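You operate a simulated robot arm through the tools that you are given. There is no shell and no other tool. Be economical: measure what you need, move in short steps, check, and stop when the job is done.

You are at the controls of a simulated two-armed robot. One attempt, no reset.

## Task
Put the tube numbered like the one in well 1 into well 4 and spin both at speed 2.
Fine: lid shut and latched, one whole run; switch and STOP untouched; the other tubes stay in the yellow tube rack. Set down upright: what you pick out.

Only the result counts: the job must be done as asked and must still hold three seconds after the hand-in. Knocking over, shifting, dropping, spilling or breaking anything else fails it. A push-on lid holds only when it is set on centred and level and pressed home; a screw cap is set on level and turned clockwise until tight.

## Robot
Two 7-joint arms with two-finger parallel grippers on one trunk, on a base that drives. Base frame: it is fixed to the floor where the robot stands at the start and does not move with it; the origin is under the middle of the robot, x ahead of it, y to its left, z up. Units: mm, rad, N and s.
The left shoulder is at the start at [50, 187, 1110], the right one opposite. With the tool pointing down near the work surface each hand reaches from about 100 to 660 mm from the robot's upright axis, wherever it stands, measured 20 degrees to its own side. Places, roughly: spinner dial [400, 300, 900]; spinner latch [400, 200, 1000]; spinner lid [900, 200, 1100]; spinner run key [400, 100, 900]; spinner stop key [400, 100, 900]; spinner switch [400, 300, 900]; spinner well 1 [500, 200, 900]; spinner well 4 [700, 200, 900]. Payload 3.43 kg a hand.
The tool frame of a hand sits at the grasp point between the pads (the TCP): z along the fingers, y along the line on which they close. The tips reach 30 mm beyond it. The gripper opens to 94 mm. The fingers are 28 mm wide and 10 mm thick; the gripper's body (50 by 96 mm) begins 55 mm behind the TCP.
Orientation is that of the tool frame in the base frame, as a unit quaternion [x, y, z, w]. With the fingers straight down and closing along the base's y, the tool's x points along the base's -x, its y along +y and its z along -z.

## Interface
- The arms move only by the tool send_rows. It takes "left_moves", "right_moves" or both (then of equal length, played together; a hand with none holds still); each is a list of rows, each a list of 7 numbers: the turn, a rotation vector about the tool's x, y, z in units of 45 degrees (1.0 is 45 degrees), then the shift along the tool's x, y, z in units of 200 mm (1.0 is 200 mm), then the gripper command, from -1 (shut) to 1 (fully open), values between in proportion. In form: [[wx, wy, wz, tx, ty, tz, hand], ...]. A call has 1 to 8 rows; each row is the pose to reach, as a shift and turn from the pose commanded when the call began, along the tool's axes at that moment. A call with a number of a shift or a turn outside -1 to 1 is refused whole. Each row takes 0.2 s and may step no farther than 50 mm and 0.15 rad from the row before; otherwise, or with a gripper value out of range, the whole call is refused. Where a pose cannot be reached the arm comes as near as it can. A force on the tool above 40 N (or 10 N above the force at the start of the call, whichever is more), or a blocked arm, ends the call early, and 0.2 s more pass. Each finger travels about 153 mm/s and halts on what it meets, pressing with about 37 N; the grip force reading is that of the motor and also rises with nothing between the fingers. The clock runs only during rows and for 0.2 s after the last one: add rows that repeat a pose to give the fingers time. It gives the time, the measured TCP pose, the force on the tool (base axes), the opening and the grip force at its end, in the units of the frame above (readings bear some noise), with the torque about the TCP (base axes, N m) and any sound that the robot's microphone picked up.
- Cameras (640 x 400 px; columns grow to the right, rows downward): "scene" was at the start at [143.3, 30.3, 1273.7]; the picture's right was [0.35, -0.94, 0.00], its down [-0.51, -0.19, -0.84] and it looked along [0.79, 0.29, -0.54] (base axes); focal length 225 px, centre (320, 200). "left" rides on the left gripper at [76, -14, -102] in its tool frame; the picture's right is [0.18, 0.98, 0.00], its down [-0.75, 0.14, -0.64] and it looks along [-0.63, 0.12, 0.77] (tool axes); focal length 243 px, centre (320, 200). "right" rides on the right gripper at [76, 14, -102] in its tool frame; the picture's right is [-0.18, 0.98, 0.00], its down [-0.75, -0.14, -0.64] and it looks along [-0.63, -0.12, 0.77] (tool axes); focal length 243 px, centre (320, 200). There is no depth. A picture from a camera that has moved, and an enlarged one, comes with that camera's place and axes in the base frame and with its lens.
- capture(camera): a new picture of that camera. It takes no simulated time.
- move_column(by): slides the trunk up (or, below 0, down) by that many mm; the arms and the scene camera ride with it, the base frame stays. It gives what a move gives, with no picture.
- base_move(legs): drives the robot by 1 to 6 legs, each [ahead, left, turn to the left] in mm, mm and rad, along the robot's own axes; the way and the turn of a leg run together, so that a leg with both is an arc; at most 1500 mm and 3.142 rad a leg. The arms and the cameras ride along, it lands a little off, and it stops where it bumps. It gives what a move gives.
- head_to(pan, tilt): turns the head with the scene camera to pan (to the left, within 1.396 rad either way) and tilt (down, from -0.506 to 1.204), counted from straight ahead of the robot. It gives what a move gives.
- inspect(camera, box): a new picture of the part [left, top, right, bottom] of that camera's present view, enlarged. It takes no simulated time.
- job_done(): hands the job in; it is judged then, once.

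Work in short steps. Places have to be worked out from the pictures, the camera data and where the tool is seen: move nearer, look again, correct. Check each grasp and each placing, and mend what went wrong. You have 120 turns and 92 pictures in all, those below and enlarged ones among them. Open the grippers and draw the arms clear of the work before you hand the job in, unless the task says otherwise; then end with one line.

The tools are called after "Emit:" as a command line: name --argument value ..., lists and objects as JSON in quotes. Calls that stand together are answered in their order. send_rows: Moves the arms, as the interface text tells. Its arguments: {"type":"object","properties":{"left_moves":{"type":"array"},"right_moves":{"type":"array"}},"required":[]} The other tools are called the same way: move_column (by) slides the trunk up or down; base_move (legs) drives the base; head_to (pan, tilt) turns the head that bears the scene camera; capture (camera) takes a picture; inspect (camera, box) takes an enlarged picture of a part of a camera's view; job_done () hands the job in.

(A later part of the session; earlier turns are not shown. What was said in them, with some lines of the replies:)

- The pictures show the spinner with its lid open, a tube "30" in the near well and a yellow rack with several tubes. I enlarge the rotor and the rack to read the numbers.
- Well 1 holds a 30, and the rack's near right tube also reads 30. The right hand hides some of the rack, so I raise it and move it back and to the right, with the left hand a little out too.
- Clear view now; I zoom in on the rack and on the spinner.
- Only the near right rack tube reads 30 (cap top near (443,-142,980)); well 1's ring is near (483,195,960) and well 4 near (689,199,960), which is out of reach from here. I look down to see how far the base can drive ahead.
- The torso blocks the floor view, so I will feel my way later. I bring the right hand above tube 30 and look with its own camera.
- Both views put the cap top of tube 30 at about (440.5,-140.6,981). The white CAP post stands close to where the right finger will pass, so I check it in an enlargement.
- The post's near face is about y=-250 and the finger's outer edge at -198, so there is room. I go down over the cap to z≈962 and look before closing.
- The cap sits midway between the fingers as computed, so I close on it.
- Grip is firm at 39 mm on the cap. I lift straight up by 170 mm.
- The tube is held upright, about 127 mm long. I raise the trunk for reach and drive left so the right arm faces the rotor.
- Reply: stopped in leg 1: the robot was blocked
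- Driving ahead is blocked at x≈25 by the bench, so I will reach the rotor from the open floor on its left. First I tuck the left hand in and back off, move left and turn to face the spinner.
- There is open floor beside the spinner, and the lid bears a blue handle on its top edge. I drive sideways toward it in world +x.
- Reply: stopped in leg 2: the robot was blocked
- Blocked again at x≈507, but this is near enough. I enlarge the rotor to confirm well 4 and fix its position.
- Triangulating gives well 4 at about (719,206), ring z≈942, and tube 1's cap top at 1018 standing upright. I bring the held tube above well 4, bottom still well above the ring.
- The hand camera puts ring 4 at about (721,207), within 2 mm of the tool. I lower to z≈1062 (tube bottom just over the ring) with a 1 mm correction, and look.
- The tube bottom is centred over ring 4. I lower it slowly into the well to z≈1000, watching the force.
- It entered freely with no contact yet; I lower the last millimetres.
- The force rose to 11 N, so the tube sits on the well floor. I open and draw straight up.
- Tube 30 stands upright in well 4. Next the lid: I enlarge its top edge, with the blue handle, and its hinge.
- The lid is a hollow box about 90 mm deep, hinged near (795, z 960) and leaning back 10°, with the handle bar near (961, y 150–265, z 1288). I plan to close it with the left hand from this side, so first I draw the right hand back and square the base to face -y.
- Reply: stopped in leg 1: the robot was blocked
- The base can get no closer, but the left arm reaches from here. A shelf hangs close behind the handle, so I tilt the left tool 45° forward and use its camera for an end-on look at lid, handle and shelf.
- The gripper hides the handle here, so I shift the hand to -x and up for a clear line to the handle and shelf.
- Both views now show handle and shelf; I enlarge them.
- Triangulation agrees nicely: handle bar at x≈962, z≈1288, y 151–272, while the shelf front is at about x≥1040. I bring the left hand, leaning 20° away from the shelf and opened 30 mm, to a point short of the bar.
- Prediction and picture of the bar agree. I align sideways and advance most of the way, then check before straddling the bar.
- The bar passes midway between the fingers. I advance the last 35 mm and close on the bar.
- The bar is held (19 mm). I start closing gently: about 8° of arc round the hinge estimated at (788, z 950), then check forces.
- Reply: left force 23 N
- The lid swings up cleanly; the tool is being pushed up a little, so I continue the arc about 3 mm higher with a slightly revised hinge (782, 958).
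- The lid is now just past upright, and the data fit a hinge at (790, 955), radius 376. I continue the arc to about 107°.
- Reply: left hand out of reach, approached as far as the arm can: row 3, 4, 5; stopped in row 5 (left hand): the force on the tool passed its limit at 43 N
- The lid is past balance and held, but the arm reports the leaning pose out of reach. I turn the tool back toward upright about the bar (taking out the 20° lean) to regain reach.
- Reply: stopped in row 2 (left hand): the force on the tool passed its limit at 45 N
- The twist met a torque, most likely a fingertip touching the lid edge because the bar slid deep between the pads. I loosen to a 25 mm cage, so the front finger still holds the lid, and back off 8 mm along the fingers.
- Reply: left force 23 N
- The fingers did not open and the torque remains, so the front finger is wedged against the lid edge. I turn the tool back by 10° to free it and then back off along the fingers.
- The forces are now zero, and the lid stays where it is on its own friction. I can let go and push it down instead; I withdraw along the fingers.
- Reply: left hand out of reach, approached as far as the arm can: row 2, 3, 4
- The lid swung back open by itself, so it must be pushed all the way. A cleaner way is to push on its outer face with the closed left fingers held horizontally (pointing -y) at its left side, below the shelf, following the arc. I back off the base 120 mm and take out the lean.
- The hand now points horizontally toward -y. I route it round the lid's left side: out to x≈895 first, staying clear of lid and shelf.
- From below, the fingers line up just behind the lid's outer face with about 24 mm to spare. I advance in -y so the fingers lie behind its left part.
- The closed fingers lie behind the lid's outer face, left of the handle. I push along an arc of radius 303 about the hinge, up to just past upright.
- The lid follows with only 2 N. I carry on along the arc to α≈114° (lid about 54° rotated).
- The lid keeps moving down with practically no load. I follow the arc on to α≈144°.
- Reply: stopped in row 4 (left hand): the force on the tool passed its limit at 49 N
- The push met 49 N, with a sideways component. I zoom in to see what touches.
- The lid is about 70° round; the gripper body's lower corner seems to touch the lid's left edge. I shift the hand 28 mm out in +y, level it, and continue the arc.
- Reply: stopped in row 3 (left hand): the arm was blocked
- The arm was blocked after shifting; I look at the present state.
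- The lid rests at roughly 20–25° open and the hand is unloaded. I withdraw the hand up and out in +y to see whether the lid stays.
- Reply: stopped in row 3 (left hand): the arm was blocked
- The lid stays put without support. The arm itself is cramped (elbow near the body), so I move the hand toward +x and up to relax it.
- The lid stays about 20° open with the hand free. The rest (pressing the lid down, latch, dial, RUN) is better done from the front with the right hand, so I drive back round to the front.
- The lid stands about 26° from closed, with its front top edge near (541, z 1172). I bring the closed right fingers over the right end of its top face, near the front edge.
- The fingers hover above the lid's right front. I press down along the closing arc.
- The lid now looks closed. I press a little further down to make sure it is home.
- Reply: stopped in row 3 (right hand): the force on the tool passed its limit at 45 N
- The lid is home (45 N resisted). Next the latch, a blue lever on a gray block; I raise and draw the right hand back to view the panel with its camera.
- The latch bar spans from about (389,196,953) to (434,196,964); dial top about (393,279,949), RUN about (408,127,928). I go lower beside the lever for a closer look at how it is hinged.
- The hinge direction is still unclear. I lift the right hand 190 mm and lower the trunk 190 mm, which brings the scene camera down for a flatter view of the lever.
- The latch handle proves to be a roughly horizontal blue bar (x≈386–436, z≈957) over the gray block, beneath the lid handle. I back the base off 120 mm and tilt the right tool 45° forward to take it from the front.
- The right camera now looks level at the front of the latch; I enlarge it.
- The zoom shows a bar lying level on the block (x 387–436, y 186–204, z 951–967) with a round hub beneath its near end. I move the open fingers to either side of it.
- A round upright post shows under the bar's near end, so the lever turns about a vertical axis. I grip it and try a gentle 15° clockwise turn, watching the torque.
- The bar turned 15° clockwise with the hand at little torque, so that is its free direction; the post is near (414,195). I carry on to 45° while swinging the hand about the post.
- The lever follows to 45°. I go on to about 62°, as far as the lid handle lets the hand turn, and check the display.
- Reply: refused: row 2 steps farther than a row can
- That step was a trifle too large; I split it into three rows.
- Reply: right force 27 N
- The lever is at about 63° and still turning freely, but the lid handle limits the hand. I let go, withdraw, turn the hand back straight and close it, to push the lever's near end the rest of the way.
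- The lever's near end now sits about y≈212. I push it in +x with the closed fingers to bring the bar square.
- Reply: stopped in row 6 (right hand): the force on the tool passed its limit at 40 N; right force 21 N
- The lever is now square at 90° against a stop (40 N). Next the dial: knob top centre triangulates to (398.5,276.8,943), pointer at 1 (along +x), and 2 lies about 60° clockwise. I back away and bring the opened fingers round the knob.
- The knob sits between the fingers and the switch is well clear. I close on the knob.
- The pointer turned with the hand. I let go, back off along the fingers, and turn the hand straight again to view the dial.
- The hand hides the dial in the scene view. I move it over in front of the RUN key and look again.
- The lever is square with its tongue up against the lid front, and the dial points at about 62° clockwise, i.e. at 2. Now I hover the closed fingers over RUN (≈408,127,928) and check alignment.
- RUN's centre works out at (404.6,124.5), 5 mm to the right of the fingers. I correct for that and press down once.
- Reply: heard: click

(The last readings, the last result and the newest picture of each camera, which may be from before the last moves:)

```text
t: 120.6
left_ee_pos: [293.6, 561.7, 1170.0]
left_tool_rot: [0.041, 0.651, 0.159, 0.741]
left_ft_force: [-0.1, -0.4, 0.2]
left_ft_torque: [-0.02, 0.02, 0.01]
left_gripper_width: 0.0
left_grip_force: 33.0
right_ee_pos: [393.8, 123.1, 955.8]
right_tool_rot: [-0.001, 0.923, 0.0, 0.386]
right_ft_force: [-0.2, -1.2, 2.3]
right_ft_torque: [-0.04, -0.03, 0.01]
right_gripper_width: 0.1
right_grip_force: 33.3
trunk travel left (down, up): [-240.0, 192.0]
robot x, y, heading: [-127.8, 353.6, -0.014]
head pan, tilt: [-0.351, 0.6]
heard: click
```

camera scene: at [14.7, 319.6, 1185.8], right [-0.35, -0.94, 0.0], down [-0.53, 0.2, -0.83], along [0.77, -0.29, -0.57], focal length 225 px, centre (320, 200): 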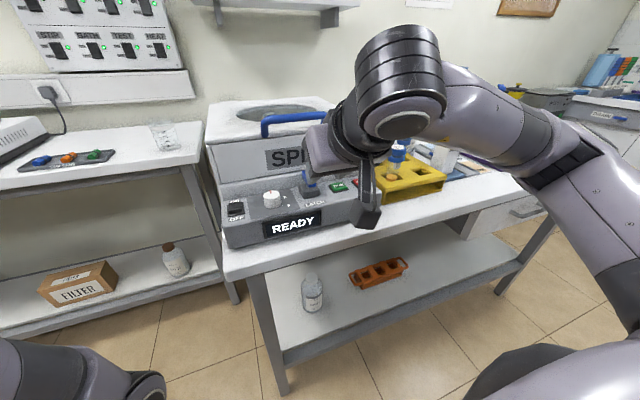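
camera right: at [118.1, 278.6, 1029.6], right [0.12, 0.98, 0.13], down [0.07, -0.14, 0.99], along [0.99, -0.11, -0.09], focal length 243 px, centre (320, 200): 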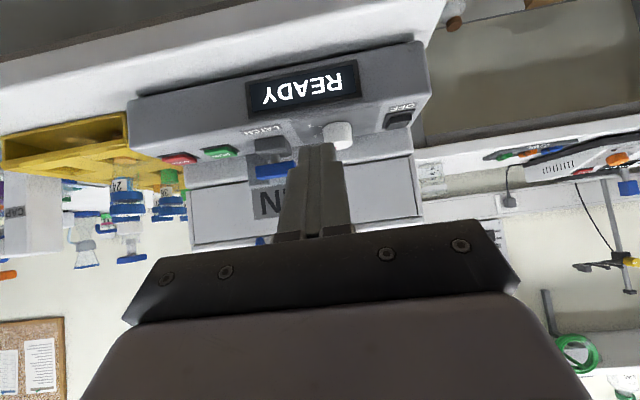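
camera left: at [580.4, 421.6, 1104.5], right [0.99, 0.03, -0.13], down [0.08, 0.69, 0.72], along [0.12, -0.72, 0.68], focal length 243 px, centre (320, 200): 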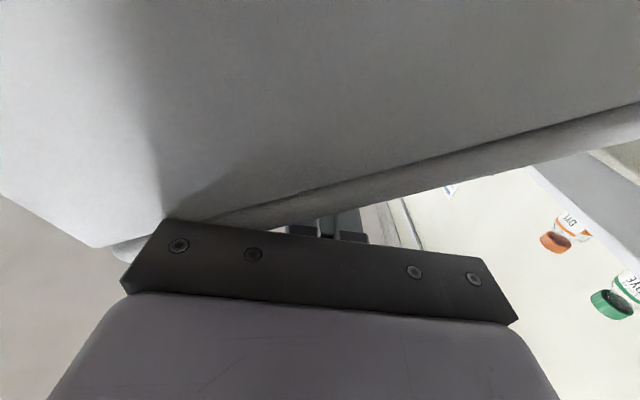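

A click was heard, so RUN has been pressed. I lift the finger off and read the display.

Emit:
send_rows --right_moves '[[0, 0, 0, -0.05, 0, -0.05, -1], [0, 0, 0, -0.1, 0, -0.1, -1], [0, 0, 0, -0.1, 0, -0.25, -1], [0, 0, 0, -0.1, 0, -0.45, -1], [0, 0, 0, -0.1, 0, -0.6, -1]]'

Emit:
inspect --camera "scene" --box '[200, 100, 360, 250]'

```text
t: 121.8
left_ee_pos: [293.6, 562.0, 1169.4]
left_tool_rot: [0.041, 0.651, 0.16, 0.741]
left_ft_force: [0.1, -0.4, -0.5]
left_ft_torque: [-0.01, -0.04, -0.03]
left_gripper_width: 0.2
left_grip_force: 33.4
right_ee_pos: [322.0, 122.7, 1053.7]
right_tool_rot: [-0.002, 0.923, 0.0, 0.385]
right_ft_force: [0.2, 0.5, -0.2]
right_ft_torque: [-0.03, -0.01, 0.01]
right_gripper_width: 0.0
right_grip_force: 33.1
trunk travel left (down, up): [-240.0, 192.0]
robot x, y, heading: [-126.5, 354.3, -0.012]
head pan, tilt: [-0.351, 0.6]
```

```text
2.67 times, centred on (280, 175) of scene
camera zoom: at [14.1, 319.6, 1185.8], right [-0.35, -0.94, 0.0], down [-0.53, 0.2, -0.83], along [0.77, -0.29, -0.56], focal length 600 px, centre (427, 267)
```

zoom: 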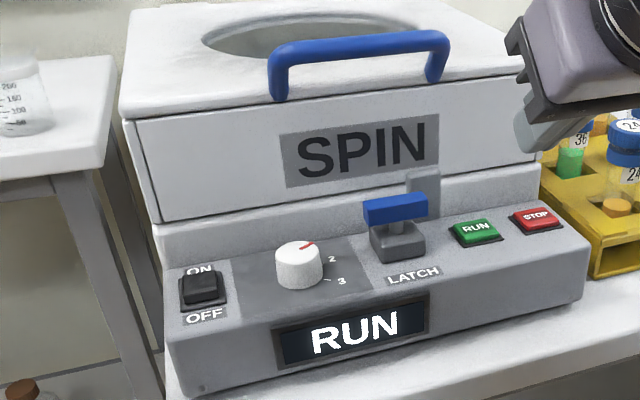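

The display says RUN. I draw both hands clear, open the grippers, and let the clock run.

Emit:
send_rows --right_moves '[[0, 0, 0, 0, 0, -0.2, 0], [0, 0, 0, 0, 0, -0.4, 1], [0, 0, 0, 0, 0, -0.4, 1], [0, 0, 0, 0, 0, -0.4, 1], [0, 0, 0, 0, 0, -0.4, 1], [0, 0, 0, 0, 0, -0.4, 1], [0, 0, 0, 0, 0, -0.4, 1], [0, 0, 0, 0, 0, -0.4, 1]]' --left_moves '[[0, 0, 0, 0, 0, 0, 0], [0, 0, 0, 0, 0, 0, 1], [0, 0, 0, 0, 0, 0, 1], [0, 0, 0, 0, 0, 0, 1], [0, 0, 0, 0, 0, 0, 1], [0, 0, 0, 0, 0, 0, 1], [0, 0, 0, 0, 0, 0, 1], [0, 0, 0, 0, 0, 0, 1]]'

Emit:
base_move --legs '[[-200, 0, 0]]'

Emit:
send_rows --right_moves '[[0, 0, 0, 0, 0, 0, 1], [0, 0, 0, 0, 0, 0, 1], [0, 0, 0, 0, 0, 0, 1], [0, 0, 0, 0, 0, 0, 1], [0, 0, 0, 0, 0, 0, 1], [0, 0, 0, 0, 0, 0, 1], [0, 0, 0, 0, 0, 0, 1], [0, 0, 0, 0, 0, 0, 1]]'

Emit:
send_rows --right_moves '[[0, 0, 0, 0, 0, 0, 1], [0, 0, 0, 0, 0, 0, 1], [0, 0, 0, 0, 0, 0, 1], [0, 0, 0, 0, 0, 0, 1], [0, 0, 0, 0, 0, 0, 1], [0, 0, 0, 0, 0, 0, 1], [0, 0, 0, 0, 0, 0, 1], [0, 0, 0, 0, 0, 0, 1]]'

Emit:
inspect --camera "scene" --box '[220, 100, 380, 250]'

```text
t: 123.6
left_ee_pos: [292.8, 563.5, 1169.1]
left_tool_rot: [0.04, 0.651, 0.16, 0.741]
left_ft_force: [-0.4, -0.3, 0.1]
left_ft_torque: [0.04, -0.03, -0.03]
left_gripper_width: 93.8
left_grip_force: 0.1
right_ee_pos: [265.3, 123.2, 1110.1]
right_tool_rot: [-0.002, 0.923, 0.001, 0.385]
right_ft_force: [0.1, 0.3, 0.2]
right_ft_torque: [0.02, 0.02, 0.03]
right_gripper_width: 94.2
right_grip_force: 0.1
trunk travel left (down, up): [-240.0, 192.0]
robot x, y, heading: [-126.8, 352.5, -0.015]
head pan, tilt: [-0.351, 0.6]
```

```text
t: 125.2
left_ee_pos: [94.3, 565.3, 1170.0]
left_tool_rot: [0.04, 0.651, 0.161, 0.741]
left_ft_force: [-0.9, -0.4, -0.9]
left_ft_torque: [0.02, -0.01, -0.03]
left_gripper_width: 94.0
left_grip_force: 0.1
right_ee_pos: [66.2, 125.6, 1110.5]
right_tool_rot: [-0.003, 0.923, 0.001, 0.385]
right_ft_force: [0.1, -0.5, -0.2]
right_ft_torque: [-0.01, 0.04, -0.02]
right_gripper_width: 93.8
right_grip_force: 0.1
trunk travel left (down, up): [-240.0, 192.0]
robot x, y, heading: [-327.1, 355.0, -0.007]
head pan, tilt: [-0.351, 0.6]
```

```text
t: 127.0
left_ee_pos: [94.8, 565.7, 1169.9]
left_tool_rot: [0.041, 0.651, 0.16, 0.741]
left_ft_force: [-0.5, 0.3, 0.2]
left_ft_torque: [-0.03, 0.04, 0.0]
left_gripper_width: 93.9
left_grip_force: 0.0
right_ee_pos: [67.8, 126.1, 1110.4]
right_tool_rot: [-0.002, 0.923, 0.001, 0.385]
right_ft_force: [-0.3, -0.4, 0.6]
right_ft_torque: [0.03, 0.03, 0.03]
right_gripper_width: 94.4
right_grip_force: 0.1
trunk travel left (down, up): [-240.0, 192.0]
robot x, y, heading: [-328.3, 353.7, -0.008]
head pan, tilt: [-0.351, 0.6]
```

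```text
t: 128.8
left_ee_pos: [95.3, 564.3, 1169.9]
left_tool_rot: [0.042, 0.651, 0.16, 0.741]
left_ft_force: [-0.3, -0.2, -0.2]
left_ft_torque: [-0.03, 0.0, -0.04]
left_gripper_width: 94.0
left_grip_force: 0.1
right_ee_pos: [68.3, 125.5, 1109.0]
right_tool_rot: [-0.002, 0.923, 0.0, 0.385]
right_ft_force: [-1.0, 0.0, 0.4]
right_ft_torque: [0.01, 0.0, 0.02]
right_gripper_width: 94.0
right_grip_force: 0.1
trunk travel left (down, up): [-240.0, 192.0]
robot x, y, heading: [-326.0, 352.2, -0.012]
head pan, tilt: [-0.351, 0.6]
```

```text
2.67 times, centred on (300, 175) of scene
camera zoom: at [-184.7, 321.9, 1185.8], right [-0.35, -0.94, 0.0], down [-0.53, 0.2, -0.83], along [0.77, -0.29, -0.56], focal length 600 px, centre (373, 267)
```

zoom: 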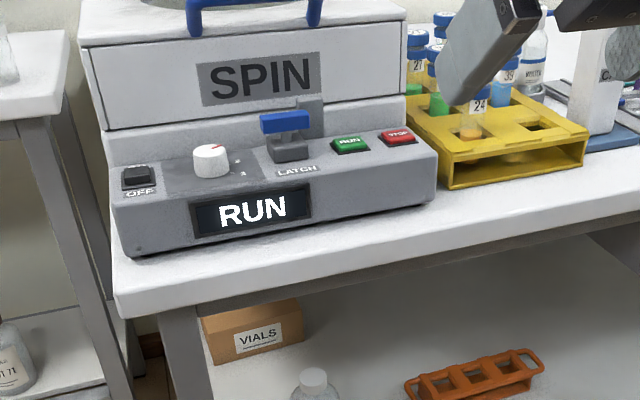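

Still running after 8 s. I wait on, listening for a sound.

Emit:
send_rows --right_moves '[[0, 0, 0, 0, 0, 0, 1], [0, 0, 0, 0, 0, 0, 1], [0, 0, 0, 0, 0, 0, 1], [0, 0, 0, 0, 0, 0, 1], [0, 0, 0, 0, 0, 0, 1], [0, 0, 0, 0, 0, 0, 1], [0, 0, 0, 0, 0, 0, 1], [0, 0, 0, 0, 0, 0, 1]]'

Emit:
send_rows --right_moves '[[0, 0, 0, 0, 0, 0, 1], [0, 0, 0, 0, 0, 0, 1], [0, 0, 0, 0, 0, 0, 1], [0, 0, 0, 0, 0, 0, 1], [0, 0, 0, 0, 0, 0, 1], [0, 0, 0, 0, 0, 0, 1], [0, 0, 0, 0, 0, 0, 1], [0, 0, 0, 0, 0, 0, 1]]'

Emit:
send_rows --right_moves '[[0, 0, 0, 0, 0, 0, 1], [0, 0, 0, 0, 0, 0, 1], [0, 0, 0, 0, 0, 0, 1], [0, 0, 0, 0, 0, 0, 1], [0, 0, 0, 0, 0, 0, 1], [0, 0, 0, 0, 0, 0, 1], [0, 0, 0, 0, 0, 0, 1], [0, 0, 0, 0, 0, 0, 1]]'

Emit:
send_rows --right_moves '[[0, 0, 0, 0, 0, 0, 1], [0, 0, 0, 0, 0, 0, 1], [0, 0, 0, 0, 0, 0, 1], [0, 0, 0, 0, 0, 0, 1], [0, 0, 0, 0, 0, 0, 1], [0, 0, 0, 0, 0, 0, 1], [0, 0, 0, 0, 0, 0, 1], [0, 0, 0, 0, 0, 0, 1]]'

```text
t: 130.6
left_ee_pos: [95.2, 565.9, 1169.1]
left_tool_rot: [0.04, 0.651, 0.161, 0.741]
left_ft_force: [0.9, -0.2, -0.1]
left_ft_torque: [-0.02, 0.0, -0.01]
left_gripper_width: 93.8
left_grip_force: 0.0
right_ee_pos: [68.3, 125.7, 1109.9]
right_tool_rot: [-0.001, 0.923, 0.0, 0.385]
right_ft_force: [-0.2, -0.6, 0.3]
right_ft_torque: [-0.01, -0.02, 0.01]
right_gripper_width: 94.1
right_grip_force: 0.1
trunk travel left (down, up): [-240.0, 192.0]
robot x, y, heading: [-326.5, 348.4, -0.014]
head pan, tilt: [-0.351, 0.6]
```

```text
t: 132.4
left_ee_pos: [94.4, 566.1, 1170.9]
left_tool_rot: [0.041, 0.651, 0.16, 0.741]
left_ft_force: [-0.4, 0.1, -0.6]
left_ft_torque: [-0.01, 0.02, 0.01]
left_gripper_width: 94.1
left_grip_force: 0.1
right_ee_pos: [66.7, 125.5, 1109.2]
right_tool_rot: [-0.003, 0.923, 0.001, 0.385]
right_ft_force: [-0.3, 0.2, 0.3]
right_ft_torque: [0.02, 0.04, -0.02]
right_gripper_width: 94.0
right_grip_force: 0.0
trunk travel left (down, up): [-240.0, 192.0]
robot x, y, heading: [-328.7, 357.5, -0.007]
head pan, tilt: [-0.351, 0.6]
```

```text
t: 134.2
left_ee_pos: [94.1, 564.4, 1169.4]
left_tool_rot: [0.041, 0.651, 0.161, 0.741]
left_ft_force: [-0.8, 0.6, 0.7]
left_ft_torque: [-0.02, 0.0, -0.01]
left_gripper_width: 93.9
left_grip_force: 0.2
right_ee_pos: [66.0, 125.4, 1110.0]
right_tool_rot: [-0.002, 0.923, 0.0, 0.385]
right_ft_force: [0.3, -0.3, -0.1]
right_ft_torque: [-0.02, 0.02, 0.0]
right_gripper_width: 94.0
right_grip_force: 0.2
trunk travel left (down, up): [-240.0, 192.0]
robot x, y, heading: [-326.7, 351.6, -0.007]
head pan, tilt: [-0.351, 0.6]
```

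```text
t: 136.0
left_ee_pos: [95.9, 565.6, 1170.3]
left_tool_rot: [0.041, 0.651, 0.161, 0.741]
left_ft_force: [-0.5, -0.1, 0.2]
left_ft_torque: [-0.02, -0.02, 0.0]
left_gripper_width: 94.1
left_grip_force: 0.1
right_ee_pos: [68.0, 126.1, 1109.2]
right_tool_rot: [-0.002, 0.923, 0.0, 0.384]
right_ft_force: [0.1, 0.8, -0.9]
right_ft_torque: [-0.03, 0.02, -0.01]
right_gripper_width: 94.1
right_grip_force: 0.1
trunk travel left (down, up): [-240.0, 192.0]
robot x, y, heading: [-324.9, 350.0, -0.013]
head pan, tilt: [-0.351, 0.6]
```

No sound yet after about 15 s; I look at the display.

Emit:
inspect --camera "scene" --box '[220, 100, 380, 250]'

```text
2.67 times, centred on (300, 175) of scene
camera zoom: at [-184.7, 321.9, 1185.8], right [-0.35, -0.94, 0.0], down [-0.53, 0.2, -0.83], along [0.77, -0.29, -0.56], focal length 600 px, centre (373, 267)
```

zoom: 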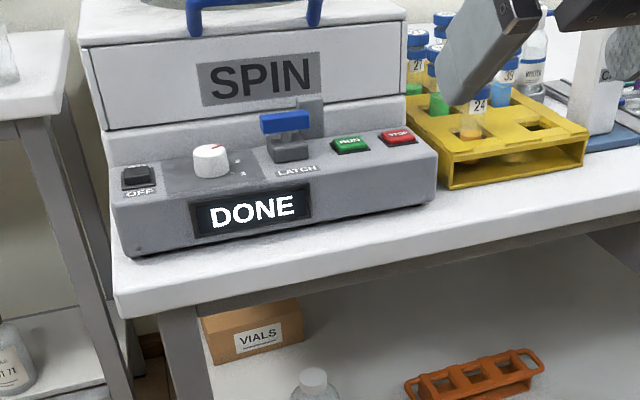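

The display shows DONE: one whole run, lid shut and latched, hands open and clear. I hand the job in.

Emit:
job_done

```text
The job is handed in.
```

I put the rack's tube 30 upright in well 4, opposite the tube 30 in well 1, and spun both for one whole run. The lid is shut and latched, and the display shows DONE. I set the dial to speed 2 by the pointer, since the display never showed a speed. The other tubes are still in the yellow rack, and I did not touch the switch or STOP.
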